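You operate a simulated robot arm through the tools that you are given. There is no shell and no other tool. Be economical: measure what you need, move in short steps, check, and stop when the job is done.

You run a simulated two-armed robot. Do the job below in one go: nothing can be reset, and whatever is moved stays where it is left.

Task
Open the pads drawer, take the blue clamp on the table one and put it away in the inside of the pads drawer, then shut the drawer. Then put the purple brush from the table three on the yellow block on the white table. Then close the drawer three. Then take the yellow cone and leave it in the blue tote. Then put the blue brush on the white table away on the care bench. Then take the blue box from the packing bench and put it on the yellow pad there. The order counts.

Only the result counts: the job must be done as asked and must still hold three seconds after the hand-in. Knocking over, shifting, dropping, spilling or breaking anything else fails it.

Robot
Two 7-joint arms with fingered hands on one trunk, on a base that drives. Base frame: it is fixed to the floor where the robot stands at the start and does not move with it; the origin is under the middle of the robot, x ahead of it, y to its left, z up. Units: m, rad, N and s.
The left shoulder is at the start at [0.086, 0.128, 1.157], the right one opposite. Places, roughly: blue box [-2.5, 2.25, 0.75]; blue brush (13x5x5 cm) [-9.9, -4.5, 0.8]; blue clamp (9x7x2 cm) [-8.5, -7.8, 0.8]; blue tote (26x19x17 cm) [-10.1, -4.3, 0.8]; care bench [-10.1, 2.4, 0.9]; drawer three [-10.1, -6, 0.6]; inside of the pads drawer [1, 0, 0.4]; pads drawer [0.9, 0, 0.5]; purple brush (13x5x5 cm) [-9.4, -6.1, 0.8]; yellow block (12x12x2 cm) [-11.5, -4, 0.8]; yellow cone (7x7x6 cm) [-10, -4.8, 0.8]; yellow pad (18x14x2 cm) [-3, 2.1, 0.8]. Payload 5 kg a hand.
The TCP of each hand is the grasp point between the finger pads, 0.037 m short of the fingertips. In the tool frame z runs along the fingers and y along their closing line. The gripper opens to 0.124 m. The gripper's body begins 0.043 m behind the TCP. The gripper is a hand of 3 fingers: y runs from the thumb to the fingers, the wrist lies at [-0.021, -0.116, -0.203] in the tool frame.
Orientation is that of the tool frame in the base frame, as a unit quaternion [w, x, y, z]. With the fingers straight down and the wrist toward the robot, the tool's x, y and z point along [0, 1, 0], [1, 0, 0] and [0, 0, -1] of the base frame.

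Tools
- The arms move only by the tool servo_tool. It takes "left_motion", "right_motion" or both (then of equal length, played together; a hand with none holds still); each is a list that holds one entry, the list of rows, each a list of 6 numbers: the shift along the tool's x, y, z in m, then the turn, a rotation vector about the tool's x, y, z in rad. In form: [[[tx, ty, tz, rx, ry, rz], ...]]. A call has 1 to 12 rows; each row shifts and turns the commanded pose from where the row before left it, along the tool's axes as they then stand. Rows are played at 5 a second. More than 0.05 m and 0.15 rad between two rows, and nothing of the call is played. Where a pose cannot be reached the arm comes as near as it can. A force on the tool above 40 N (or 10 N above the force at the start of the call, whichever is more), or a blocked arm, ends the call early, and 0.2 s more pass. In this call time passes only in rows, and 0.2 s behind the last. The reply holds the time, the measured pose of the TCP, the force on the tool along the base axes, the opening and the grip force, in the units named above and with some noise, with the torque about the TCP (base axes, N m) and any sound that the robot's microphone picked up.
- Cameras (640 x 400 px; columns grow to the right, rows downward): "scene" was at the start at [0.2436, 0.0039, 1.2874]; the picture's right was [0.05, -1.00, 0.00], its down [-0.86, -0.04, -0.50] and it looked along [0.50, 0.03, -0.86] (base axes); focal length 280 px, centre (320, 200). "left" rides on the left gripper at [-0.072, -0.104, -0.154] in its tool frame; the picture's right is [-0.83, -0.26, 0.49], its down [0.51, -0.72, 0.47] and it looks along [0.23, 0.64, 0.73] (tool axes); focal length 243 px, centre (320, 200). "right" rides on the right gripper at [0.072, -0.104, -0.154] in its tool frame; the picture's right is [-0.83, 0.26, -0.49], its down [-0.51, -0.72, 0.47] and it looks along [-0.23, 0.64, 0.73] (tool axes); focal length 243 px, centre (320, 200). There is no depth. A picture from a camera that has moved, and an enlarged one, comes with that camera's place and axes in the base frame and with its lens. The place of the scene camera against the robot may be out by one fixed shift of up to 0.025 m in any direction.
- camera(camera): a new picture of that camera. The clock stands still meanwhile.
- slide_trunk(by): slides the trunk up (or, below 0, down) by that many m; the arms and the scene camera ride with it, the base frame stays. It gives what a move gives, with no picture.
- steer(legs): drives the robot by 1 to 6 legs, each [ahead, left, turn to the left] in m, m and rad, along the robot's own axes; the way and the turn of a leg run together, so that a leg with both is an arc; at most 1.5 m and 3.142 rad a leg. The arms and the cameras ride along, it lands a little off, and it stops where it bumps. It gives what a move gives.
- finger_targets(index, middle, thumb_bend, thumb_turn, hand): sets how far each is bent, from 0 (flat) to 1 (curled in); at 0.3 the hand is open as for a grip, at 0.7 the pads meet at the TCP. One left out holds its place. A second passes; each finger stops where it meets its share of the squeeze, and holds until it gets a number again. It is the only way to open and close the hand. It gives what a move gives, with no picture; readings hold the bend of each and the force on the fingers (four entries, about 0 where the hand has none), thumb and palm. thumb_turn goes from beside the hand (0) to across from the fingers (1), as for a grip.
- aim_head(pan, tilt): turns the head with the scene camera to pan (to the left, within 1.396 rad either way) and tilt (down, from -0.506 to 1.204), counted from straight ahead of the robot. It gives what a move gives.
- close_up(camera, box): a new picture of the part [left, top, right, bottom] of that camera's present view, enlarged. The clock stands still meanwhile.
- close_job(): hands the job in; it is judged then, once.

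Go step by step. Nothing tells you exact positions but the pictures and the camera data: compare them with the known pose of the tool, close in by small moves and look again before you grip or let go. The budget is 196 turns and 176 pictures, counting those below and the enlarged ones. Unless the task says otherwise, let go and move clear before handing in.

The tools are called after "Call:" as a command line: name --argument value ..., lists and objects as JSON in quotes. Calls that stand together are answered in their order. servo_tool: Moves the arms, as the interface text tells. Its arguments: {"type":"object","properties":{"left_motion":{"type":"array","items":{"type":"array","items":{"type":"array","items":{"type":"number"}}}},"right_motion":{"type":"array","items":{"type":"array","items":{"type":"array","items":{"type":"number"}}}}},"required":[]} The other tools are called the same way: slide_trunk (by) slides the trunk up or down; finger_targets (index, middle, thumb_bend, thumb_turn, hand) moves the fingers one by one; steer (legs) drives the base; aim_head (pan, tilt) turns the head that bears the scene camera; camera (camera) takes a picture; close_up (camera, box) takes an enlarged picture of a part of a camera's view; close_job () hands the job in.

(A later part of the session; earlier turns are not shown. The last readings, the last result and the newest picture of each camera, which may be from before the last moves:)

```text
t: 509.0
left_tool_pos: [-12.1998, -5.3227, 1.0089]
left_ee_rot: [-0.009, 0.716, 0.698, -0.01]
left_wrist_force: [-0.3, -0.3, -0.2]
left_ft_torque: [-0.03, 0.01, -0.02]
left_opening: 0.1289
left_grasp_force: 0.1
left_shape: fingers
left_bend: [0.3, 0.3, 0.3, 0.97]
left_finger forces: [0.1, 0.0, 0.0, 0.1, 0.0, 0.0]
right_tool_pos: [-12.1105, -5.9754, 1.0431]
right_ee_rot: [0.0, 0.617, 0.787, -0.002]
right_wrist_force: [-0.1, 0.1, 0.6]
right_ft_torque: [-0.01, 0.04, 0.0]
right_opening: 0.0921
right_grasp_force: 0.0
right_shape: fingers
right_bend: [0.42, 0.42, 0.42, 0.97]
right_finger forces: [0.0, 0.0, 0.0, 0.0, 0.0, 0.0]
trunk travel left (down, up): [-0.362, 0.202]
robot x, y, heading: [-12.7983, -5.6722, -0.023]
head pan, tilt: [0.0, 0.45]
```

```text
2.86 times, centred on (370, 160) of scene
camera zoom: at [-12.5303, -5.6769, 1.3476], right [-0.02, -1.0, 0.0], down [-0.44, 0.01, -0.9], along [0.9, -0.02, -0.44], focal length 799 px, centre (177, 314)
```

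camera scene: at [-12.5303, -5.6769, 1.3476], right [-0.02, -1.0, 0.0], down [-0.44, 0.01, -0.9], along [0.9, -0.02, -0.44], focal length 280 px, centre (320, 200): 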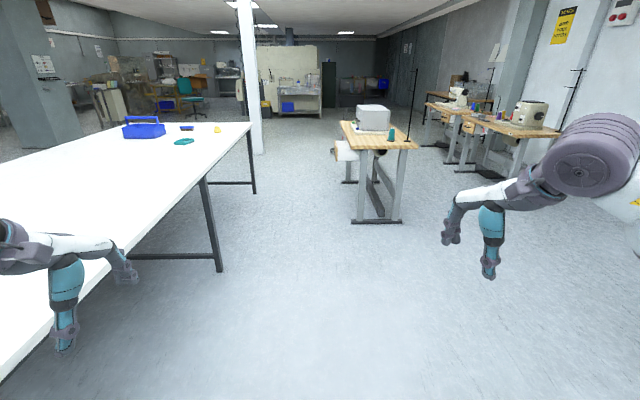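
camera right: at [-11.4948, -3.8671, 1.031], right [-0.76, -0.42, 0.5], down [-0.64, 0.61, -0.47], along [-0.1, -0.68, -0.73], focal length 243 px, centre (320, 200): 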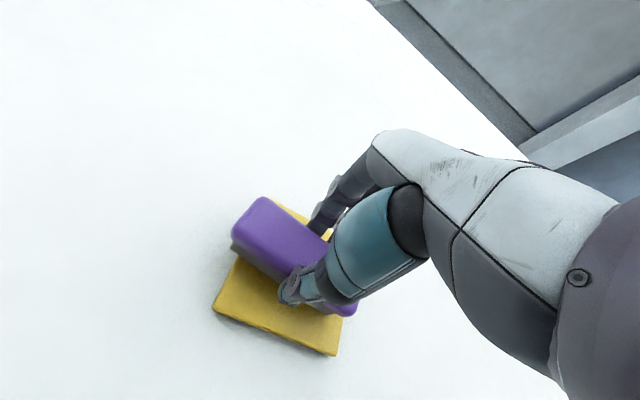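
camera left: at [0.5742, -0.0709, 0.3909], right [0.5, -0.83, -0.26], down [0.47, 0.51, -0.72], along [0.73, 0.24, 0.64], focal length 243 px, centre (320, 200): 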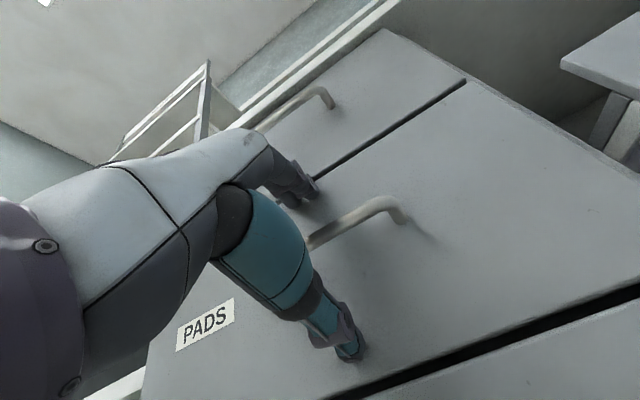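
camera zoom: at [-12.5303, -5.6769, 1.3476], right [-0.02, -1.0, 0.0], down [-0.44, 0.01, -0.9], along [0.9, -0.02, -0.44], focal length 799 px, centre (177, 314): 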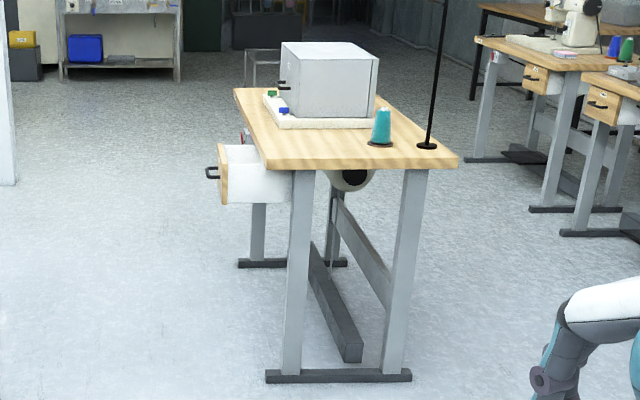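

Drawer three stands open by 12–19 cm on the table's north side. I'll come up the aisle from the west with the right hand north of the drawer, tilt the fingers southward and push on the handle.

Call:
servo_tool --right_motion '[[[0, 0, 0, 0, 0, 0.135], [0, 0, 0, 0, 0, 0.135], [0, 0, 0, 0, 0, 0]]]' --left_motion '[[[0, 0, -0.03, 0, 0, 0], [0, 0, -0.03, 0, 0, 0], [0, 0, -0.03, 0, 0, 0]]]'

Call:
finger_targets --hand "right" --index 0.7 --middle 0.7 --thumb_bend 0.7

Call:
steer --legs '[[1.2, 0.25, 0.025], [0.62, 0.02, 0]]'

Call:
aim_head --pan -0.35 --tilt 0.65

Call:
camera --camera "scene"

```text
t: 509.8
left_tool_pos: [-12.1985, -5.3236, 1.0986]
left_ee_rot: [-0.009, 0.716, 0.698, -0.01]
left_wrist_force: [0.3, -0.3, -0.3]
left_ft_torque: [0.05, 0.01, 0.0]
left_opening: 0.1285
left_grasp_force: 0.0
left_shape: fingers
left_bend: [0.3, 0.3, 0.3, 0.97]
left_finger forces: [0.0, 0.0, 0.0, 0.0, 0.1, 0.1]
right_tool_pos: [-12.1097, -5.976, 1.0427]
right_ee_rot: [0.0, 0.717, 0.697, -0.002]
right_wrist_force: [0.3, -0.5, -0.3]
right_ft_torque: [0.0, -0.05, -0.01]
right_opening: 0.0921
right_grasp_force: 0.0
right_shape: fingers
right_bend: [0.42, 0.42, 0.42, 0.97]
right_finger forces: [0.1, 0.1, 0.1, 0.0, 0.1, 0.0]
trunk travel left (down, up): [-0.362, 0.202]
robot x, y, heading: [-12.7944, -5.6738, -0.026]
head pan, tilt: [0.0, 0.45]
```

```text
t: 510.8
left_tool_pos: [-12.1982, -5.3227, 1.0999]
left_ee_rot: [-0.008, 0.716, 0.698, -0.011]
left_wrist_force: [0.4, -0.8, 0.3]
left_ft_torque: [0.02, -0.01, -0.02]
left_opening: 0.1289
left_grasp_force: 0.1
left_shape: fingers
left_bend: [0.3, 0.3, 0.3, 0.97]
left_finger forces: [0.0, 0.0, 0.0, 0.0, 0.0, 0.1]
right_tool_pos: [-12.1102, -5.9754, 1.0428]
right_ee_rot: [0.001, 0.717, 0.697, -0.003]
right_wrist_force: [-0.4, -0.3, -0.6]
right_ft_torque: [-0.01, -0.02, -0.02]
right_opening: 0.0072
right_grasp_force: 0.1
right_shape: fingers
right_bend: [0.7, 0.7, 0.7, 0.97]
right_finger forces: [0.1, 0.0, 0.0, 0.1, 0.0, 0.1]
trunk travel left (down, up): [-0.362, 0.202]
robot x, y, heading: [-12.7947, -5.6697, -0.022]
head pan, tilt: [0.0, 0.45]
```

```text
t: 520.0
left_tool_pos: [-10.4012, -5.0124, 1.1006]
left_ee_rot: [-0.008, 0.701, 0.713, -0.011]
left_wrist_force: [0.2, -0.7, 0.3]
left_ft_torque: [-0.03, 0.01, 0.02]
left_opening: 0.1287
left_grasp_force: 0.0
left_shape: fingers
left_bend: [0.3, 0.3, 0.3, 0.97]
left_finger forces: [0.0, 0.0, 0.1, 0.1, 0.1, 0.1]
right_tool_pos: [-10.2863, -5.6614, 1.0438]
right_ee_rot: [0.002, 0.702, 0.713, -0.002]
right_wrist_force: [0.0, -0.2, -1.1]
right_ft_torque: [0.01, -0.03, 0.0]
right_opening: 0.0072
right_grasp_force: 0.2
right_shape: fingers
right_bend: [0.7, 0.7, 0.7, 0.97]
right_finger forces: [0.0, 0.1, 0.1, 0.1, 0.0, 0.0]
trunk travel left (down, up): [-0.362, 0.202]
robot x, y, heading: [-10.9801, -5.3878, 0.025]
head pan, tilt: [0.0, 0.45]
```

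```text
t: 520.9
left_tool_pos: [-10.4014, -5.0132, 1.0997]
left_ee_rot: [-0.008, 0.701, 0.714, -0.01]
left_wrist_force: [1.1, 0.4, 0.7]
left_ft_torque: [-0.02, 0.0, -0.02]
left_opening: 0.1289
left_grasp_force: 0.0
left_shape: fingers
left_bend: [0.3, 0.3, 0.3, 0.97]
left_finger forces: [0.0, 0.0, 0.0, 0.0, 0.1, 0.0]
right_tool_pos: [-10.2845, -5.6615, 1.0437]
right_ee_rot: [0.001, 0.702, 0.712, -0.002]
right_wrist_force: [-0.5, 0.7, -0.3]
right_ft_torque: [-0.03, -0.01, 0.01]
right_opening: 0.0072
right_grasp_force: 0.2
right_shape: fingers
right_bend: [0.7, 0.7, 0.7, 0.97]
right_finger forces: [0.1, 0.1, 0.0, 0.1, 0.0, 0.0]
trunk travel left (down, up): [-0.362, 0.202]
robot x, y, heading: [-10.9868, -5.386, 0.021]
head pan, tilt: [-0.351, 0.649]
```

```text
68 pictures are left
camera scene: at [-10.7281, -5.4119, 1.3298], right [-0.32, -0.95, 0.0], down [-0.57, 0.19, -0.8], along [0.75, -0.26, -0.6], focal length 280 px, centre (320, 200)
```

scene: 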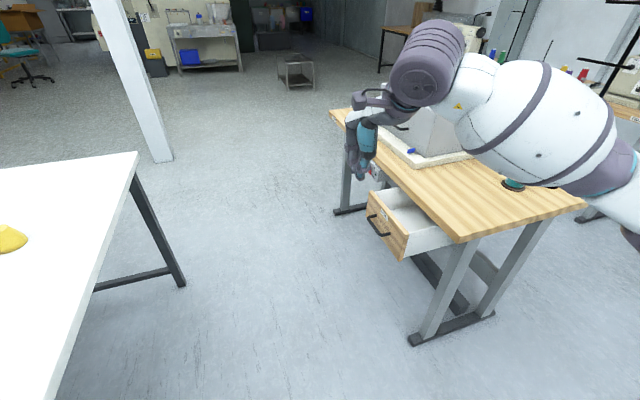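

The handle is at about (-10.1, -5.84, 0.65). I'll drive forward a bit and lower the right hand just north of it.

Call:
steer --legs '[[0.17, 0.0, -0.021]]'

Call:
servo_tool --right_motion '[[[0, 0, 0.045, 0, 0, 0], [0, 0, 0.045, 0, 0, 0], [0, 0, 0.045, 0, 0, 0], [0, 0, 0.045, 0, 0, 0], [0, 0, 0.045, 0, 0, 0], [0, 0, 0.045, 0, 0, 0], [0, 0, 0, 0, -0.12, 0], [0, 0, 0, 0, -0.12, 0], [0, 0, 0, 0, -0.12, 0], [0, 0, 0, 0, -0.12, 0]]]'

Call:
camera --camera "scene"

```text
t: 522.3
left_tool_pos: [-10.2296, -5.0225, 1.0997]
left_ee_rot: [-0.007, 0.708, 0.706, -0.01]
left_wrist_force: [0.1, 0.4, -0.6]
left_ft_torque: [-0.02, -0.02, 0.01]
left_opening: 0.1288
left_grasp_force: 0.0
left_shape: fingers
left_bend: [0.3, 0.3, 0.3, 0.97]
left_finger forces: [0.1, 0.0, 0.0, 0.0, 0.1, 0.0]
right_tool_pos: [-10.1241, -5.6711, 1.0444]
right_ee_rot: [0.002, 0.709, 0.706, -0.002]
right_wrist_force: [-0.1, -0.7, -0.3]
right_ft_torque: [0.01, 0.01, -0.03]
right_opening: 0.0069
right_grasp_force: 0.0
right_shape: fingers
right_bend: [0.7, 0.7, 0.7, 0.97]
right_finger forces: [0.0, 0.1, 0.0, 0.0, 0.0, 0.0]
trunk travel left (down, up): [-0.362, 0.202]
robot x, y, heading: [-10.818, -5.3846, 0.002]
head pan, tilt: [-0.351, 0.649]
```

```text
t: 524.5
left_tool_pos: [-10.2267, -5.0213, 1.0988]
left_ee_rot: [-0.008, 0.708, 0.706, -0.01]
left_wrist_force: [0.2, 0.0, 0.2]
left_ft_torque: [0.0, -0.01, -0.03]
left_opening: 0.1289
left_grasp_force: 0.0
left_shape: fingers
left_bend: [0.3, 0.3, 0.3, 0.97]
left_finger forces: [0.1, 0.0, 0.0, 0.0, 0.1, 0.1]
right_tool_pos: [-10.1227, -5.6728, 0.7744]
right_ee_rot: [0.169, 0.688, 0.684, -0.172]
right_wrist_force: [-0.1, -0.2, 0.2]
right_ft_torque: [0.0, 0.0, 0.04]
right_opening: 0.0073
right_grasp_force: 0.1
right_shape: fingers
right_bend: [0.7, 0.7, 0.7, 0.97]
right_finger forces: [0.0, 0.1, 0.1, 0.0, 0.0, 0.0]
trunk travel left (down, up): [-0.362, 0.202]
robot x, y, heading: [-10.8155, -5.3844, 0.003]
head pan, tilt: [-0.351, 0.649]
```

```text
67 pictures are left
camera scene: at [-10.5608, -5.4135, 1.3297], right [-0.34, -0.94, 0.0], down [-0.57, 0.21, -0.8], along [0.75, -0.27, -0.6], focal length 280 px, centre (320, 200)
```

scene: 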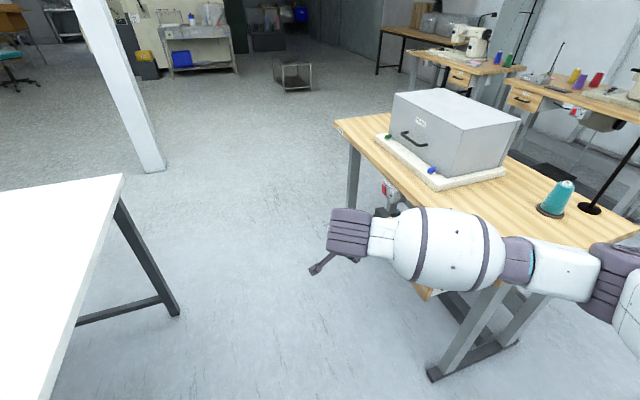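

Call:
servo_tool --right_motion '[[[0.017, 0, 0.0323, 0, 0, 0], [0.017, 0, 0.0323, 0, 0, 0], [0.017, 0, 0.0323, 0, 0, 0]]]'

Call:
camera --camera "right"

```text
t: 525.3
left_tool_pos: [-10.2269, -5.0218, 1.099]
left_ee_rot: [-0.008, 0.708, 0.706, -0.011]
left_wrist_force: [0.2, 0.6, 0.0]
left_ft_torque: [-0.01, 0.03, 0.01]
left_opening: 0.1287
left_grasp_force: 0.0
left_shape: fingers
left_bend: [0.3, 0.3, 0.3, 0.97]
left_finger forces: [0.0, 0.0, 0.1, 0.0, 0.1, 0.0]
right_tool_pos: [-10.1229, -5.6746, 0.6643]
right_ee_rot: [0.169, 0.688, 0.684, -0.171]
right_wrist_force: [-0.3, -0.9, -0.2]
right_ft_torque: [-0.04, -0.02, -0.01]
right_opening: 0.007
right_grasp_force: 0.1
right_shape: fingers
right_bend: [0.7, 0.7, 0.7, 0.97]
right_finger forces: [0.0, 0.0, 0.1, 0.0, 0.0, 0.1]
trunk travel left (down, up): [-0.362, 0.202]
robot x, y, heading: [-10.8162, -5.3848, 0.001]
head pan, tilt: [-0.351, 0.649]
```

```text
66 pictures are left
camera right: at [-10.2266, -5.5385, 0.7662], right [0.26, -0.51, 0.82], down [-0.73, -0.66, -0.18], along [0.64, -0.55, -0.54], focal length 243 px, centre (320, 200)
```

right: 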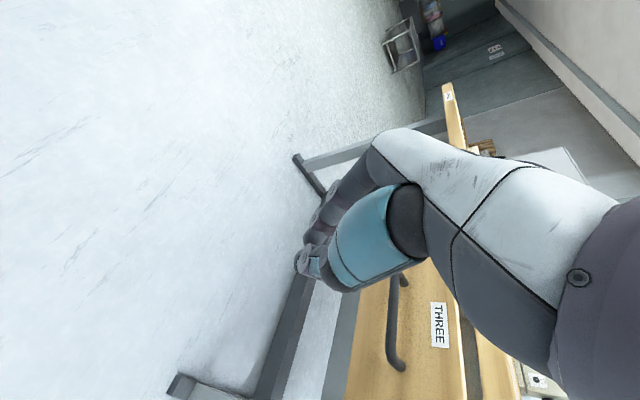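

The drawer front and handle are right beside the fingertips. I'll push south in small steps.

Call:
servo_tool --right_motion '[[[-0.0265, 0, 0.014, 0, 0, 0], [-0.0265, 0, 0.014, 0, 0, 0], [-0.0265, 0, 0.014, 0, 0, 0], [-0.0265, 0, 0.014, 0, 0, 0], [-0.0265, 0, 0.014, 0, 0, 0], [-0.0265, 0, 0.014, 0, 0, 0]]]'

Call:
camera --camera "right"

Call:
camera --camera "scene"

```text
t: 526.7
left_tool_pos: [-10.2286, -5.0222, 1.0992]
left_ee_rot: [-0.008, 0.707, 0.707, -0.01]
left_wrist_force: [-0.7, -0.6, 0.0]
left_ft_torque: [-0.01, 0.0, 0.0]
left_opening: 0.1287
left_grasp_force: 0.1
left_shape: fingers
left_bend: [0.3, 0.3, 0.3, 0.97]
left_finger forces: [0.1, 0.0, 0.1, 0.0, 0.0, 0.0]
right_tool_pos: [-10.1261, -5.8544, 0.6638]
right_ee_rot: [0.168, 0.688, 0.685, -0.171]
right_wrist_force: [-1.3, 0.4, -0.8]
right_ft_torque: [0.0, 0.01, 0.01]
right_opening: 0.007
right_grasp_force: 0.1
right_shape: fingers
right_bend: [0.7, 0.7, 0.7, 0.97]
right_finger forces: [0.0, 0.1, 0.0, 0.1, 0.1, 0.1]
trunk travel left (down, up): [-0.362, 0.202]
robot x, y, heading: [-10.8136, -5.3821, 0.005]
head pan, tilt: [-0.351, 0.649]
```

```text
65 pictures are left
camera right: at [-10.2287, -5.7179, 0.766], right [0.26, -0.51, 0.82], down [-0.73, -0.66, -0.18], along [0.64, -0.55, -0.54], focal length 243 px, centre (320, 200)
```

right: 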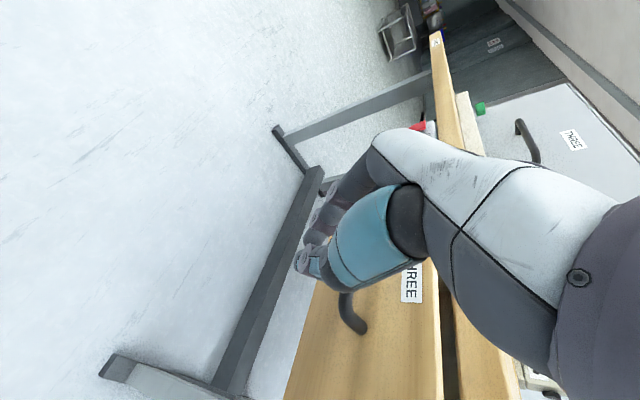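

```text
64 pictures are left
camera scene: at [-10.5619, -5.4153, 1.3299], right [-0.34, -0.94, 0.0], down [-0.57, 0.21, -0.8], along [0.75, -0.27, -0.6], focal length 280 px, centre (320, 200)
```

scene: 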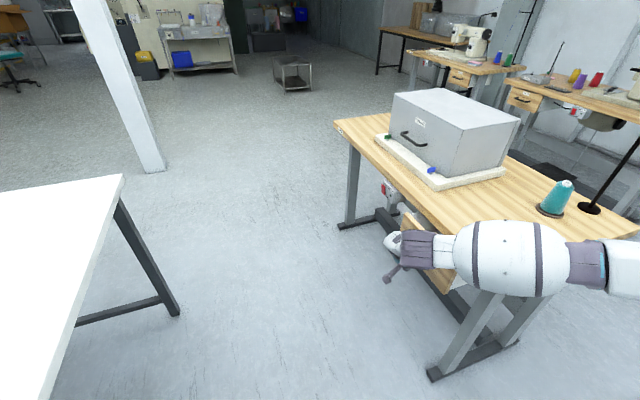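

Call:
servo_tool --right_motion '[[[-0.0265, 0, 0.014, 0, 0, 0], [-0.0265, 0, 0.014, 0, 0, 0], [-0.0265, 0, 0.014, 0, 0, 0]]]'

Call:
camera --camera "right"

```text
t: 527.5
left_tool_pos: [-10.2301, -5.0169, 1.0992]
left_ee_rot: [-0.008, 0.706, 0.708, -0.01]
left_wrist_force: [0.9, 0.3, -0.6]
left_ft_torque: [0.03, 0.0, 0.02]
left_opening: 0.129
left_grasp_force: 0.0
left_shape: fingers
left_bend: [0.3, 0.3, 0.3, 0.97]
left_finger forces: [0.0, 0.0, 0.0, 0.0, 0.1, 0.0]
right_tool_pos: [-10.1234, -5.9148, 0.6613]
right_ee_rot: [0.165, 0.683, 0.693, -0.161]
right_wrist_force: [-2.1, 12.0, 2.2]
right_ft_torque: [0.03, -0.02, 0.23]
right_opening: 0.0073
right_grasp_force: 5.4
right_shape: fingers
right_bend: [0.7, 0.71, 0.7, 0.98]
right_finger forces: [0.0, 11.0, 0.0, 0.1, 0.1, 0.1]
trunk travel left (down, up): [-0.362, 0.202]
robot x, y, heading: [-10.8178, -5.3833, 0.008]
head pan, tilt: [-0.351, 0.649]
stopped in row 3 (right hand): the force on the tool passed its limit at 52 N (the readings are from after the stop); the commanded pose is now the measured one
```

```text
63 pictures are left
camera right: at [-10.2293, -5.7815, 0.7661], right [0.27, -0.52, 0.81], down [-0.71, -0.68, -0.19], along [0.65, -0.53, -0.55], focal length 243 px, centre (320, 200)
```

right: 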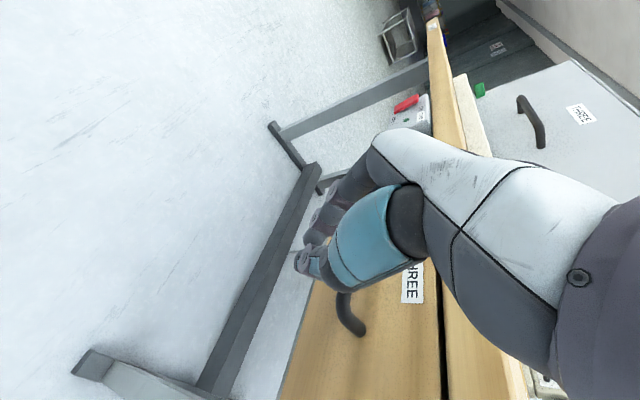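

The push ended at 52 N, so the drawer is probably shut. I'll pull the hand back and check.

Call:
servo_tool --right_motion '[[[0.0265, 0, -0.014, 0, 0, 0], [0.035, 0, -0.018, 0, 0, 0], [0.044, 0, -0.023, 0, 0, 0], [0.044, 0, -0.023, 0, 0, 0], [0, 0, -0.04, 0, 0, 0], [0, 0, -0.04, 0, 0, 0], [0, 0, -0.04, 0, 0, 0], [0, 0, -0.04, 0, 0, 0], [0, 0, -0.04, 0, 0, 0]]]'

Call:
camera --camera "scene"

Call:
camera --camera "right"

```text
t: 529.5
left_tool_pos: [-10.2291, -5.0187, 1.0992]
left_ee_rot: [-0.007, 0.707, 0.707, -0.012]
left_wrist_force: [-0.6, -1.3, 0.1]
left_ft_torque: [0.0, -0.02, 0.01]
left_opening: 0.1288
left_grasp_force: 0.0
left_shape: fingers
left_bend: [0.3, 0.3, 0.3, 0.97]
left_finger forces: [0.0, 0.1, 0.0, 0.0, 0.0, 0.1]
right_tool_pos: [-10.1257, -5.6587, 0.8426]
right_ee_rot: [0.166, 0.683, 0.692, -0.163]
right_wrist_force: [0.3, 0.2, 0.3]
right_ft_torque: [-0.01, -0.02, 0.01]
right_opening: 0.0073
right_grasp_force: 0.0
right_shape: fingers
right_bend: [0.7, 0.7, 0.7, 0.98]
right_finger forces: [0.0, 0.1, 0.1, 0.0, 0.1, 0.0]
trunk travel left (down, up): [-0.362, 0.202]
robot x, y, heading: [-10.8185, -5.3847, 0.004]
head pan, tilt: [-0.351, 0.649]
```

```text
62 pictures are left
camera scene: at [-10.5611, -5.4123, 1.3298], right [-0.34, -0.94, 0.0], down [-0.57, 0.2, -0.8], along [0.75, -0.27, -0.6], focal length 280 px, centre (320, 200)
```

scene: 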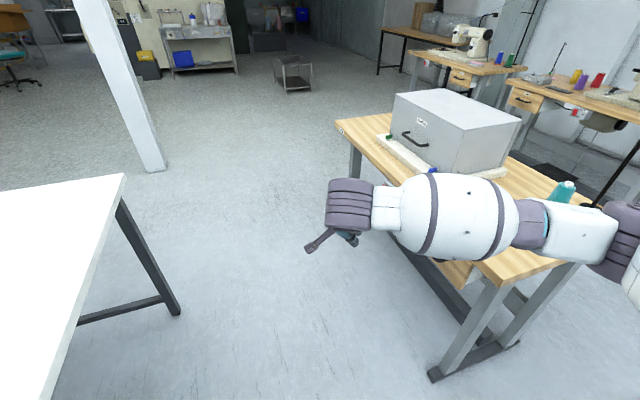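

```text
61 pictures are left
camera right: at [-10.2321, -5.5247, 0.9473], right [0.27, -0.51, 0.81], down [-0.71, -0.67, -0.19], along [0.65, -0.53, -0.55], focal length 243 px, centre (320, 200)
```

right: 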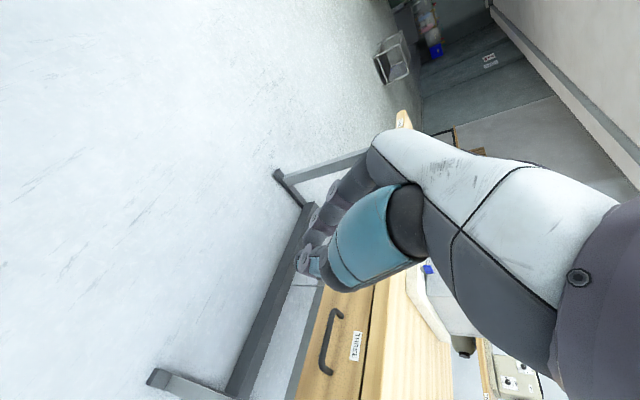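

The drawer front now sits against the table edge with only a thin line. I'll straighten and raise the right hand, then confirm with a zoom.

Call:
servo_tool --right_motion '[[[0, 0, 0, 0, 0.12, 0], [0, 0, 0, 0, 0.12, 0], [0, 0, 0, 0, 0.12, 0], [0, 0, 0, 0, 0.11, 0], [0, 0, -0.045, 0, 0, 0], [0, 0, -0.045, 0, 0, 0], [0, 0, -0.045, 0, 0, 0], [0, 0, -0.045, 0, 0, 0]]]'

Call:
slide_trunk --by 0.19

Call:
steer --legs '[[-0.5, 0.0, 0]]'

Call:
camera --camera "scene"

```text
t: 531.3
left_tool_pos: [-10.2278, -5.0183, 1.0989]
left_ee_rot: [-0.008, 0.706, 0.708, -0.011]
left_wrist_force: [0.6, 0.4, 0.0]
left_ft_torque: [0.02, 0.02, -0.04]
left_opening: 0.129
left_grasp_force: 0.1
left_shape: fingers
left_bend: [0.3, 0.3, 0.3, 0.97]
left_finger forces: [0.1, 0.1, 0.1, 0.0, 0.1, 0.0]
right_tool_pos: [-10.1229, -5.66, 1.0222]
right_ee_rot: [0.0, 0.703, 0.711, 0.001]
right_wrist_force: [-0.5, -0.5, 0.4]
right_ft_torque: [-0.05, 0.0, 0.0]
right_opening: 0.0073
right_grasp_force: 0.0
right_shape: fingers
right_bend: [0.7, 0.7, 0.7, 0.98]
right_finger forces: [0.0, 0.0, 0.0, 0.0, 0.1, 0.0]
trunk travel left (down, up): [-0.362, 0.202]
robot x, y, heading: [-10.8144, -5.3848, 0.006]
head pan, tilt: [-0.351, 0.649]
```

```text
t: 533.4
left_tool_pos: [-10.2285, -5.0199, 1.2885]
left_ee_rot: [-0.009, 0.707, 0.707, -0.012]
left_wrist_force: [0.9, 0.1, -0.3]
left_ft_torque: [0.01, 0.0, 0.01]
left_opening: 0.1285
left_grasp_force: 0.0
left_shape: fingers
left_bend: [0.3, 0.3, 0.3, 0.97]
left_finger forces: [0.0, 0.0, 0.0, 0.0, 0.0, 0.0]
right_tool_pos: [-10.125, -5.6603, 1.2077]
right_ee_rot: [-0.001, 0.702, 0.712, 0.0]
right_wrist_force: [-0.2, 0.1, 0.3]
right_ft_torque: [0.0, -0.02, 0.01]
right_opening: 0.0071
right_grasp_force: 0.0
right_shape: fingers
right_bend: [0.7, 0.7, 0.7, 0.98]
right_finger forces: [0.0, 0.0, 0.0, 0.0, 0.0, 0.0]
trunk travel left (down, up): [-0.552, 0.012]
robot x, y, heading: [-10.8187, -5.385, 0.003]
head pan, tilt: [-0.351, 0.649]
```

```text
t: 536.3
left_tool_pos: [-10.7199, -5.0211, 1.2881]
left_ee_rot: [-0.01, 0.705, 0.709, -0.01]
left_wrist_force: [0.2, -0.5, 0.2]
left_ft_torque: [0.04, 0.01, -0.03]
left_opening: 0.1286
left_grasp_force: 0.2
left_shape: fingers
left_bend: [0.3, 0.3, 0.3, 0.97]
left_finger forces: [0.0, 0.0, 0.1, 0.0, 0.0, 0.1]
right_tool_pos: [-10.6144, -5.6602, 1.2103]
right_ee_rot: [-0.001, 0.701, 0.713, 0.0]
right_wrist_force: [0.0, -0.5, -0.6]
right_ft_torque: [0.0, 0.03, 0.01]
right_opening: 0.0071
right_grasp_force: 0.0
right_shape: fingers
right_bend: [0.7, 0.7, 0.7, 0.98]
right_finger forces: [0.1, 0.1, 0.0, 0.1, 0.0, 0.0]
trunk travel left (down, up): [-0.552, 0.012]
robot x, y, heading: [-11.3048, -5.3913, 0.007]
head pan, tilt: [-0.351, 0.649]
```

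```text
60 pictures are left
camera scene: at [-11.1623, -5.4176, 1.5501], right [-0.33, -0.94, 0.0], down [-0.57, 0.2, -0.8], along [0.75, -0.27, -0.61], focal length 280 px, centre (320, 200)
```

scene: 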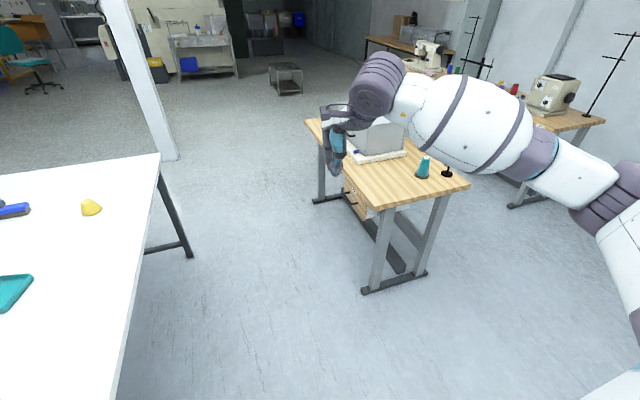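

Call:
close_up --camera "scene" --box '[310, 140, 440, 240]'

```text
4.00 times, centred on (375, 190) of scene
camera zoom: at [-11.1623, -5.4176, 1.5501], right [-0.33, -0.94, 0.0], down [-0.57, 0.2, -0.8], along [0.75, -0.27, -0.61], focal length 1119 px, centre (100, 240)
```

zoom: 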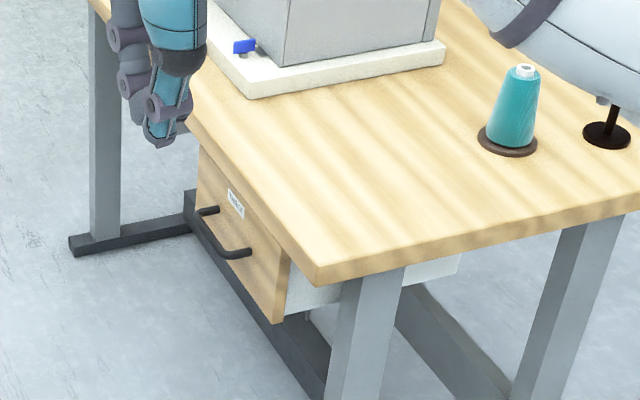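

The handle moved in about 13 cm and the front is now just inside the table edge, so drawer three is closed. Next is the cone: I'll turn to face west and back out along the aisle to the east end of the white table.

Call:
steer --legs '[[0, 0, 3.135], [0, 0.06, 0]]'

Call:
steer --legs '[[-1.2, 0, 0], [-1.17, 0, 0]]'

```text
t: 544.9
left_tool_pos: [-11.8866, -5.824, 1.2905]
left_ee_rot: [-0.009, 0.714, -0.7, 0.01]
left_wrist_force: [-0.5, 0.2, -0.1]
left_ft_torque: [-0.04, -0.01, 0.0]
left_opening: 0.1288
left_grasp_force: 0.1
left_shape: fingers
left_bend: [0.3, 0.3, 0.3, 0.97]
left_finger forces: [0.0, 0.0, 0.0, 0.1, 0.1, 0.0]
right_tool_pos: [-12.0032, -5.1855, 1.2113]
right_ee_rot: [0.0, 0.718, -0.696, 0.001]
right_wrist_force: [0.1, 0.5, -0.9]
right_ft_torque: [0.01, -0.03, 0.01]
right_opening: 0.0073
right_grasp_force: 0.1
right_shape: fingers
right_bend: [0.7, 0.7, 0.7, 0.98]
right_finger forces: [0.0, 0.1, 0.0, 0.0, 0.0, 0.0]
trunk travel left (down, up): [-0.552, 0.012]
robot x, y, heading: [-11.3062, -5.4459, -3.119]
head pan, tilt: [-0.351, 0.649]
```

```text
t: 556.5
left_tool_pos: [-9.5267, -5.7579, 1.2894]
left_ee_rot: [-0.01, 0.714, -0.7, 0.009]
left_wrist_force: [0.3, -0.2, 0.7]
left_ft_torque: [0.02, -0.01, -0.02]
left_opening: 0.1288
left_grasp_force: 0.1
left_shape: fingers
left_bend: [0.3, 0.3, 0.3, 0.97]
left_finger forces: [0.1, 0.0, 0.1, 0.0, 0.0, 0.0]
right_tool_pos: [-9.6402, -5.1182, 1.2104]
right_ee_rot: [0.001, 0.718, -0.696, 0.001]
right_wrist_force: [0.3, -0.7, 0.5]
right_ft_torque: [-0.03, -0.04, 0.0]
right_opening: 0.0071
right_grasp_force: 0.0
right_shape: fingers
right_bend: [0.7, 0.7, 0.7, 0.98]
right_finger forces: [0.0, 0.1, 0.0, 0.1, 0.0, 0.0]
trunk travel left (down, up): [-0.552, 0.012]
robot x, y, heading: [-8.943, -5.3789, -3.112]
head pan, tilt: [-0.351, 0.649]
```

Call:
finger_targets --hand "right" --index 0.3 --middle 0.3 --thumb_bend 0.3

Call:
steer --legs '[[0.0, -0.336, -0.03], [0.2, 0, 0]]'

Call:
camera --camera "scene"

Call:
camera --camera "right"

```text
t: 557.5
left_tool_pos: [-9.5236, -5.7582, 1.2895]
left_ee_rot: [-0.009, 0.714, -0.7, 0.008]
left_wrist_force: [-0.2, -0.3, 0.1]
left_ft_torque: [-0.02, -0.02, -0.04]
left_opening: 0.1289
left_grasp_force: 0.1
left_shape: fingers
left_bend: [0.3, 0.3, 0.3, 0.97]
left_finger forces: [0.2, 0.1, 0.0, 0.1, 0.0, 0.0]
right_tool_pos: [-9.6396, -5.12, 1.2122]
right_ee_rot: [0.001, 0.718, -0.696, 0.0]
right_wrist_force: [0.7, 0.6, 0.4]
right_ft_torque: [0.03, -0.01, 0.01]
right_opening: 0.1283
right_grasp_force: 0.0
right_shape: fingers
right_bend: [0.3, 0.3, 0.3, 0.98]
right_finger forces: [0.0, 0.0, 0.1, 0.0, 0.1, 0.0]
trunk travel left (down, up): [-0.552, 0.012]
robot x, y, heading: [-8.9408, -5.3831, -3.11]
head pan, tilt: [-0.351, 0.649]
```

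```text
t: 562.2
left_tool_pos: [-9.7299, -5.407, 1.293]
left_ee_rot: [0.009, -0.705, 0.709, -0.006]
left_wrist_force: [0.2, -0.1, 0.3]
left_ft_torque: [-0.01, 0.05, -0.02]
left_opening: 0.1287
left_grasp_force: 0.0
left_shape: fingers
left_bend: [0.3, 0.3, 0.3, 0.97]
left_finger forces: [0.0, 0.0, 0.0, 0.0, 0.1, 0.0]
right_tool_pos: [-9.8266, -4.7653, 1.2162]
right_ee_rot: [0.002, 0.709, -0.706, -0.001]
right_wrist_force: [0.6, -0.2, -0.7]
right_ft_torque: [0.01, 0.01, -0.03]
right_opening: 0.1284
right_grasp_force: 0.1
right_shape: fingers
right_bend: [0.3, 0.3, 0.3, 0.98]
right_finger forces: [0.0, 0.0, 0.0, 0.1, 0.0, 0.0]
trunk travel left (down, up): [-0.552, 0.012]
robot x, y, heading: [-9.141, -5.0456, 3.142]
head pan, tilt: [-0.351, 0.649]
```

```text
58 pictures are left
camera scene: at [-9.246, -5.0148, 1.5514], right [0.35, 0.94, 0.0], down [0.56, -0.21, -0.8], along [-0.75, 0.28, -0.6], focal length 280 px, centre (320, 200)
```

scene: 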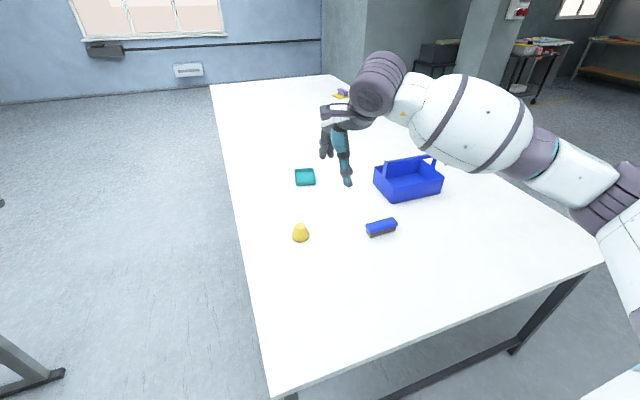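

```text
57 pictures are left
camera right: at [-9.7219, -4.8366, 1.3688], right [-0.26, 0.83, 0.49], down [0.72, 0.51, -0.48], along [-0.65, 0.23, -0.73], focal length 243 px, centre (320, 200)
```

right: 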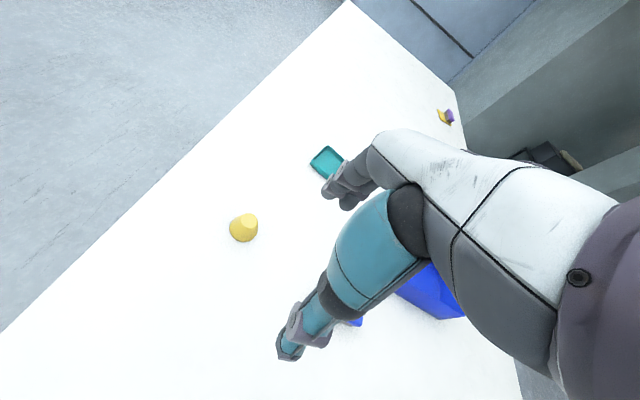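

The cone stands at about (-10.01, -4.82). I'll lower the trunk and bring the right hand over it.

Call:
slide_trunk --by -0.2

Call:
servo_tool --right_motion '[[[0.018, 0.045, 0.01, 0, 0, 0], [0.018, 0.045, 0.01, 0, 0, 0], [0.018, 0.045, 0.01, 0, 0, 0], [0, 0.045, 0.02, 0, 0, 0]]]'

Call:
camera --camera "right"

Call:
camera --camera "scene"

```text
t: 564.3
left_tool_pos: [-9.7351, -5.4062, 1.0905]
left_ee_rot: [0.01, -0.704, 0.71, -0.009]
left_wrist_force: [0.5, -0.1, 0.1]
left_ft_torque: [-0.01, -0.01, 0.02]
left_opening: 0.1286
left_grasp_force: 0.0
left_shape: fingers
left_bend: [0.3, 0.3, 0.3, 0.97]
left_finger forces: [0.0, 0.0, 0.1, 0.0, 0.0, 0.0]
right_tool_pos: [-9.8321, -4.7651, 1.0124]
right_ee_rot: [0.002, 0.709, -0.705, 0.0]
right_wrist_force: [-0.2, 0.6, 0.3]
right_ft_torque: [-0.03, -0.03, -0.01]
right_opening: 0.1285
right_grasp_force: 0.1
right_shape: fingers
right_bend: [0.3, 0.3, 0.3, 0.98]
right_finger forces: [0.0, 0.0, 0.1, 0.0, 0.0, 0.0]
trunk travel left (down, up): [-0.352, 0.212]
robot x, y, heading: [-9.144, -5.0445, 3.143]
head pan, tilt: [-0.351, 0.649]
```

```text
t: 565.3
left_tool_pos: [-9.7369, -5.4069, 1.0884]
left_ee_rot: [0.011, -0.705, 0.709, -0.009]
left_wrist_force: [0.3, -0.9, 0.2]
left_ft_torque: [0.02, -0.06, 0.02]
left_opening: 0.1288
left_grasp_force: 0.0
left_shape: fingers
left_bend: [0.3, 0.3, 0.3, 0.97]
left_finger forces: [0.0, 0.1, 0.1, 0.0, 0.1, 0.0]
right_tool_pos: [-10.0131, -4.8205, 0.9621]
right_ee_rot: [0.0, 0.709, -0.705, 0.001]
right_wrist_force: [-0.6, 0.6, -0.9]
right_ft_torque: [0.0, -0.01, -0.01]
right_opening: 0.1288
right_grasp_force: 0.1
right_shape: fingers
right_bend: [0.3, 0.3, 0.3, 0.98]
right_finger forces: [0.0, 0.0, 0.0, 0.0, 0.0, 0.0]
trunk travel left (down, up): [-0.352, 0.212]
robot x, y, heading: [-9.1424, -5.0455, 3.143]
head pan, tilt: [-0.351, 0.649]
```

```text
56 pictures are left
camera right: at [-9.9081, -4.8914, 1.1155], right [-0.27, 0.83, 0.49], down [0.72, 0.51, -0.47], along [-0.64, 0.23, -0.73], focal length 243 px, centre (320, 200)
```

right: 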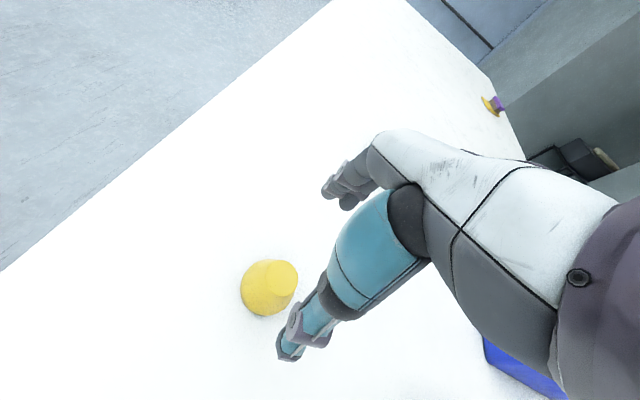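

```text
55 pictures are left
camera scene: at [-9.3687, -5.0145, 1.3193], right [0.35, 0.94, 0.0], down [0.57, -0.21, -0.8], along [-0.75, 0.28, -0.61], focal length 280 px, centre (320, 200)
```

scene: 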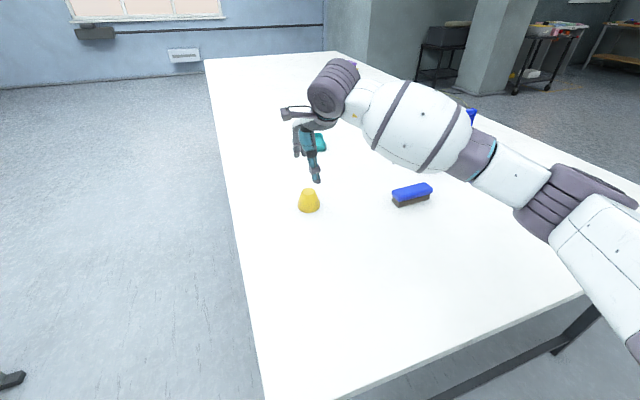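

The hand is right above the cone. I'll lower and check its height.

Call:
servo_tool --right_motion '[[[0, 0, 0.04, 0, 0, 0], [0, 0, 0.04, 0, 0, 0], [0, 0, 0.025, 0, 0, 0]]]'

Call:
close_up --camera "scene" --box '[250, 110, 390, 230]'

```text
t: 566.1
left_tool_pos: [-9.7341, -5.4057, 1.0908]
left_ee_rot: [0.01, -0.705, 0.709, -0.009]
left_wrist_force: [0.0, 0.5, 0.6]
left_ft_torque: [0.0, -0.01, -0.02]
left_opening: 0.1289
left_grasp_force: 0.1
left_shape: fingers
left_bend: [0.3, 0.3, 0.3, 0.97]
left_finger forces: [0.0, 0.1, 0.0, 0.0, 0.0, 0.1]
right_tool_pos: [-10.01, -4.8205, 0.8565]
right_ee_rot: [0.001, 0.709, -0.706, 0.0]
right_wrist_force: [0.1, -0.4, -0.2]
right_ft_torque: [-0.02, 0.01, -0.01]
right_opening: 0.1286
right_grasp_force: 0.0
right_shape: fingers
right_bend: [0.3, 0.3, 0.3, 0.98]
right_finger forces: [0.0, 0.1, 0.0, 0.0, 0.1, 0.0]
trunk travel left (down, up): [-0.352, 0.212]
robot x, y, heading: [-9.1411, -5.0459, 3.136]
head pan, tilt: [-0.351, 0.649]
```

```text
3.33 times, centred on (320, 170) of scene
camera zoom: at [-9.3661, -5.0143, 1.3198], right [0.35, 0.94, 0.0], down [0.57, -0.21, -0.8], along [-0.75, 0.28, -0.6], focal length 933 px, centre (320, 300)
```

zoom: 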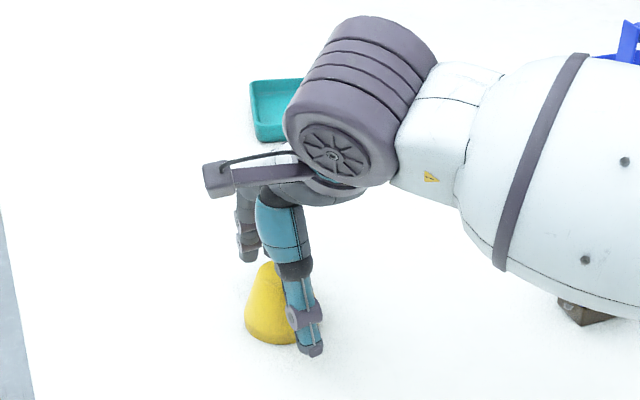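

Call:
servo_tool --right_motion '[[[0, 0, 0.012, 0, 0, 0]]]'

Call:
finger_targets --hand "right" --index 0.75 --middle 0.75 --thumb_bend 0.75

Call:
close_up --camera "scene" --box '[250, 110, 390, 230]'

```text
t: 566.5
left_tool_pos: [-9.7345, -5.4067, 1.0887]
left_ee_rot: [0.009, -0.705, 0.709, -0.008]
left_wrist_force: [0.5, -0.4, 0.3]
left_ft_torque: [-0.01, -0.02, -0.02]
left_opening: 0.1286
left_grasp_force: 0.1
left_shape: fingers
left_bend: [0.3, 0.3, 0.3, 0.97]
left_finger forces: [0.0, 0.0, 0.1, 0.0, 0.1, 0.0]
right_tool_pos: [-10.0102, -4.8198, 0.8436]
right_ee_rot: [0.0, 0.709, -0.705, 0.001]
right_wrist_force: [0.2, -0.3, 0.1]
right_ft_torque: [0.0, 0.03, 0.0]
right_opening: 0.1284
right_grasp_force: 0.1
right_shape: fingers
right_bend: [0.3, 0.3, 0.3, 0.98]
right_finger forces: [0.1, 0.1, 0.0, 0.0, 0.1, 0.1]
trunk travel left (down, up): [-0.352, 0.212]
robot x, y, heading: [-9.146, -5.0485, 3.143]
head pan, tilt: [-0.351, 0.649]
```

```text
t: 567.5
left_tool_pos: [-9.734, -5.4057, 1.0894]
left_ee_rot: [0.01, -0.704, 0.71, -0.009]
left_wrist_force: [0.4, -0.1, 0.6]
left_ft_torque: [0.02, -0.03, -0.03]
left_opening: 0.1288
left_grasp_force: 0.1
left_shape: fingers
left_bend: [0.3, 0.3, 0.3, 0.97]
left_finger forces: [0.0, 0.0, 0.0, 0.0, 0.0, 0.1]
right_tool_pos: [-10.0101, -4.8208, 0.8453]
right_ee_rot: [0.002, 0.708, -0.706, 0.0]
right_wrist_force: [-1.5, 0.5, 3.0]
right_ft_torque: [-0.06, -0.06, -0.02]
right_opening: 0.0632
right_grasp_force: 23.3
right_shape: fingers
right_bend: [0.56, 0.6, 0.51, 0.95]
right_finger forces: [12.2, 10.8, 0.1, 0.0, 23.1, 0.1]
trunk travel left (down, up): [-0.352, 0.212]
robot x, y, heading: [-9.1471, -5.042, 3.137]
head pan, tilt: [-0.351, 0.649]
```

```text
3.33 times, centred on (320, 170) of scene
camera zoom: at [-9.3662, -5.0144, 1.3198], right [0.35, 0.94, 0.0], down [0.57, -0.21, -0.8], along [-0.75, 0.28, -0.6], focal length 933 px, centre (320, 300)
```

zoom: 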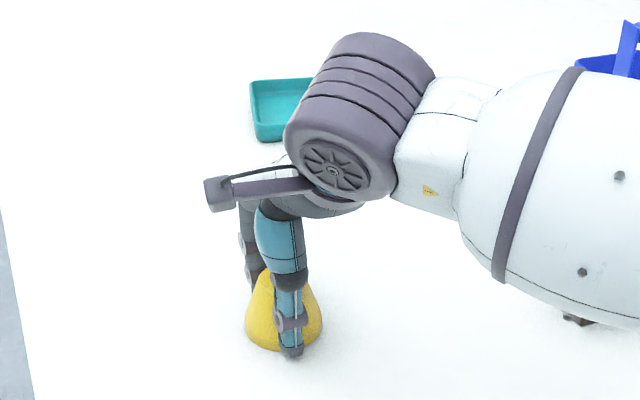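

The cone is gripped at 23 N. I'll lift it and look at the tote.

Call:
servo_tool --right_motion '[[[0, 0, -0.01, 0, 0, 0], [0, 0, -0.02, 0, 0, 0], [0, 0, -0.04, 0, 0, 0], [0, -0.02, -0.04, 0, 0, 0], [0, -0.03, -0.04, 0, 0, 0], [0, -0.03, -0.03, 0, 0, 0]]]'

Call:
slide_trunk --by 0.2

Call:
camera --camera "right"

Call:
camera --camera "scene"

```text
t: 568.9
left_tool_pos: [-9.733, -5.406, 1.0905]
left_ee_rot: [0.009, -0.705, 0.71, -0.007]
left_wrist_force: [0.6, -0.5, -0.1]
left_ft_torque: [-0.01, 0.02, -0.01]
left_opening: 0.1289
left_grasp_force: 0.0
left_shape: fingers
left_bend: [0.3, 0.3, 0.3, 0.97]
left_finger forces: [0.0, 0.1, 0.0, 0.1, 0.0, 0.0]
right_tool_pos: [-9.9286, -4.818, 1.0266]
right_ee_rot: [0.002, 0.709, -0.706, 0.0]
right_wrist_force: [0.7, -0.9, -0.7]
right_ft_torque: [0.03, 0.03, 0.0]
right_opening: 0.0632
right_grasp_force: 22.5
right_shape: fingers
right_bend: [0.56, 0.6, 0.51, 0.95]
right_finger forces: [11.3, 10.8, 0.0, 0.0, 22.5, 0.0]
trunk travel left (down, up): [-0.352, 0.212]
robot x, y, heading: [-9.1449, -5.0453, 3.136]
head pan, tilt: [-0.351, 0.649]
```

```text
t: 571.1
left_tool_pos: [-9.7355, -5.4069, 1.2877]
left_ee_rot: [0.012, -0.705, 0.709, -0.008]
left_wrist_force: [-0.3, -0.5, -0.5]
left_ft_torque: [0.03, 0.01, 0.0]
left_opening: 0.129
left_grasp_force: 0.0
left_shape: fingers
left_bend: [0.3, 0.3, 0.3, 0.97]
left_finger forces: [0.0, 0.1, 0.0, 0.1, 0.1, 0.0]
right_tool_pos: [-9.9327, -4.8205, 1.222]
right_ee_rot: [0.001, 0.709, -0.705, 0.0]
right_wrist_force: [0.1, -0.4, -0.5]
right_ft_torque: [-0.04, 0.02, 0.03]
right_opening: 0.0633
right_grasp_force: 22.4
right_shape: fingers
right_bend: [0.56, 0.6, 0.51, 0.95]
right_finger forces: [11.3, 10.9, 0.0, 0.0, 22.5, 0.1]
trunk travel left (down, up): [-0.552, 0.012]
robot x, y, heading: [-9.1439, -5.0457, 3.138]
head pan, tilt: [-0.351, 0.649]
```

```text
52 pictures are left
camera right: at [-9.8278, -4.8907, 1.376], right [-0.27, 0.83, 0.49], down [0.72, 0.51, -0.47], along [-0.64, 0.23, -0.73], focal length 243 px, centre (320, 200)
```

right: 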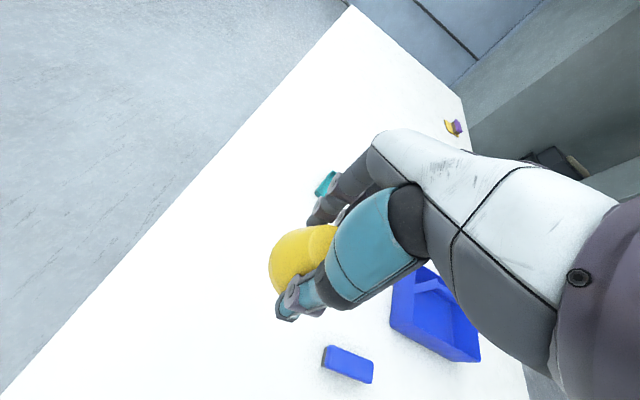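

```text
51 pictures are left
camera scene: at [-9.2529, -5.0145, 1.5501], right [0.35, 0.94, 0.0], down [0.57, -0.21, -0.8], along [-0.75, 0.28, -0.6], focal length 280 px, centre (320, 200)
```

scene: 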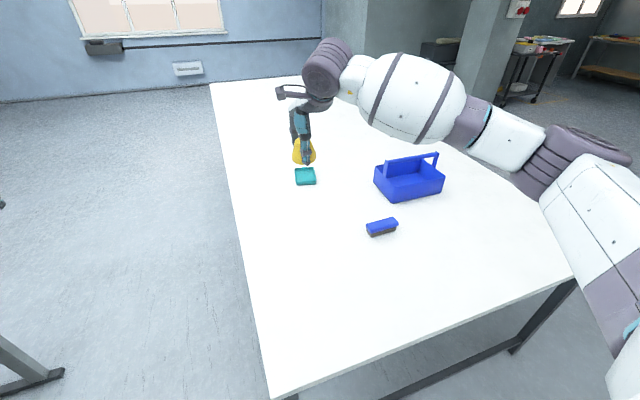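

Call:
close_up --camera "scene" --box '[350, 130, 470, 250]'

```text
3.33 times, centred on (410, 190) of scene
camera zoom: at [-9.2529, -5.0145, 1.5501], right [0.35, 0.94, 0.0], down [0.57, -0.21, -0.8], along [-0.75, 0.28, -0.6], focal length 933 px, centre (20, 233)
```

zoom: 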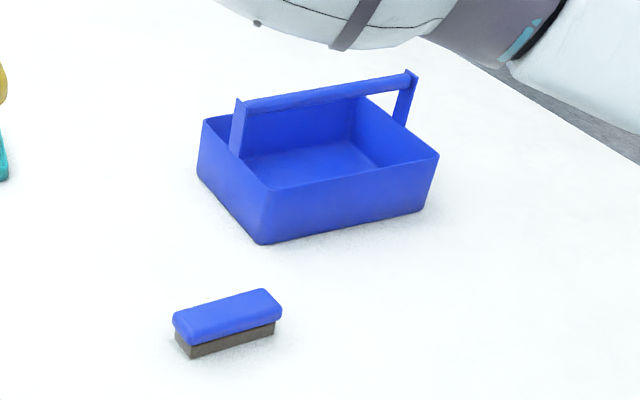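

The tote's long side runs along y, with a carry bar along its middle at x about -10.15. To set the cone in the near half I need to close along y, so I'll try turning the hand inward by 90°.

Call:
servo_tool --right_motion '[[[0, 0, 0, 0, 0, 0.1309], [0, 0, 0, 0, 0, 0.1309], [0, 0, 0, 0, 0, 0.1309], [0, 0, 0, 0, 0, 0.1309], [0, 0, 0, 0, 0, 0.1309], [0, 0, 0, 0, 0, 0.1309], [0, 0, 0, 0, 0, 0.1309], [0, 0, 0, 0, 0, 0.1309], [0, 0, 0, 0, 0, 0.1309], [0, 0, 0, 0, 0, 0.1309], [0, 0, 0, 0, 0, 0.1309], [0, 0, 0, 0, 0, 0.1309]]]'

Call:
steer --legs '[[0, -0.53, 0], [0.06, 0, 0]]'

Call:
camera --camera "scene"

```text
t: 573.7
left_tool_pos: [-9.734, -5.4064, 1.289]
left_ee_rot: [0.01, -0.705, 0.709, -0.008]
left_wrist_force: [0.1, -1.3, -0.5]
left_ft_torque: [0.02, -0.02, 0.03]
left_opening: 0.1289
left_grasp_force: 0.0
left_shape: fingers
left_bend: [0.3, 0.3, 0.3, 0.97]
left_finger forces: [0.1, 0.0, 0.0, 0.0, 0.0, 0.0]
right_tool_pos: [-9.9321, -4.8208, 1.2245]
right_ee_rot: [-0.001, -0.001, 1.0, 0.0]
right_wrist_force: [0.8, 0.9, -0.4]
right_ft_torque: [0.0, -0.02, -0.01]
right_opening: 0.0631
right_grasp_force: 22.1
right_shape: fingers
right_bend: [0.56, 0.6, 0.51, 0.95]
right_finger forces: [11.1, 11.0, 0.0, 0.0, 22.3, 0.0]
trunk travel left (down, up): [-0.552, 0.012]
robot x, y, heading: [-9.1418, -5.0456, 3.144]
head pan, tilt: [-0.351, 0.649]
```

```text
t: 579.4
left_tool_pos: [-9.7786, -4.8776, 1.2988]
left_ee_rot: [0.005, -0.704, 0.71, -0.003]
left_wrist_force: [1.5, -0.5, 1.2]
left_ft_torque: [0.0, 0.15, -0.01]
left_opening: 0.1288
left_grasp_force: 0.0
left_shape: fingers
left_bend: [0.3, 0.3, 0.3, 0.97]
left_finger forces: [0.0, 0.0, 0.1, 0.1, 0.1, 0.0]
right_tool_pos: [-9.9764, -4.2909, 1.2381]
right_ee_rot: [-0.008, -0.001, 1.0, -0.001]
right_wrist_force: [1.7, 0.3, 0.8]
right_ft_torque: [0.0, 0.12, 0.05]
right_opening: 0.0633
right_grasp_force: 22.0
right_shape: fingers
right_bend: [0.56, 0.6, 0.51, 0.95]
right_finger forces: [11.1, 11.1, 0.1, 0.0, 22.4, 0.0]
trunk travel left (down, up): [-0.552, 0.012]
robot x, y, heading: [-9.1972, -4.5177, 3.137]
head pan, tilt: [-0.351, 0.649]
```

```text
49 pictures are left
camera scene: at [-9.2927, -4.486, 1.5528], right [0.35, 0.94, 0.0], down [0.56, -0.21, -0.8], along [-0.75, 0.28, -0.6], focal length 280 px, centre (320, 200)
```

scene: 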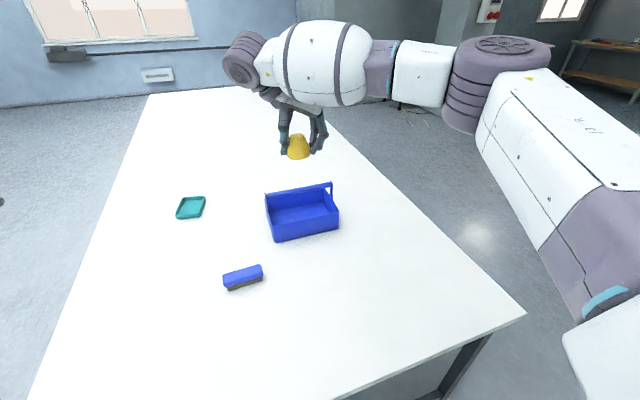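

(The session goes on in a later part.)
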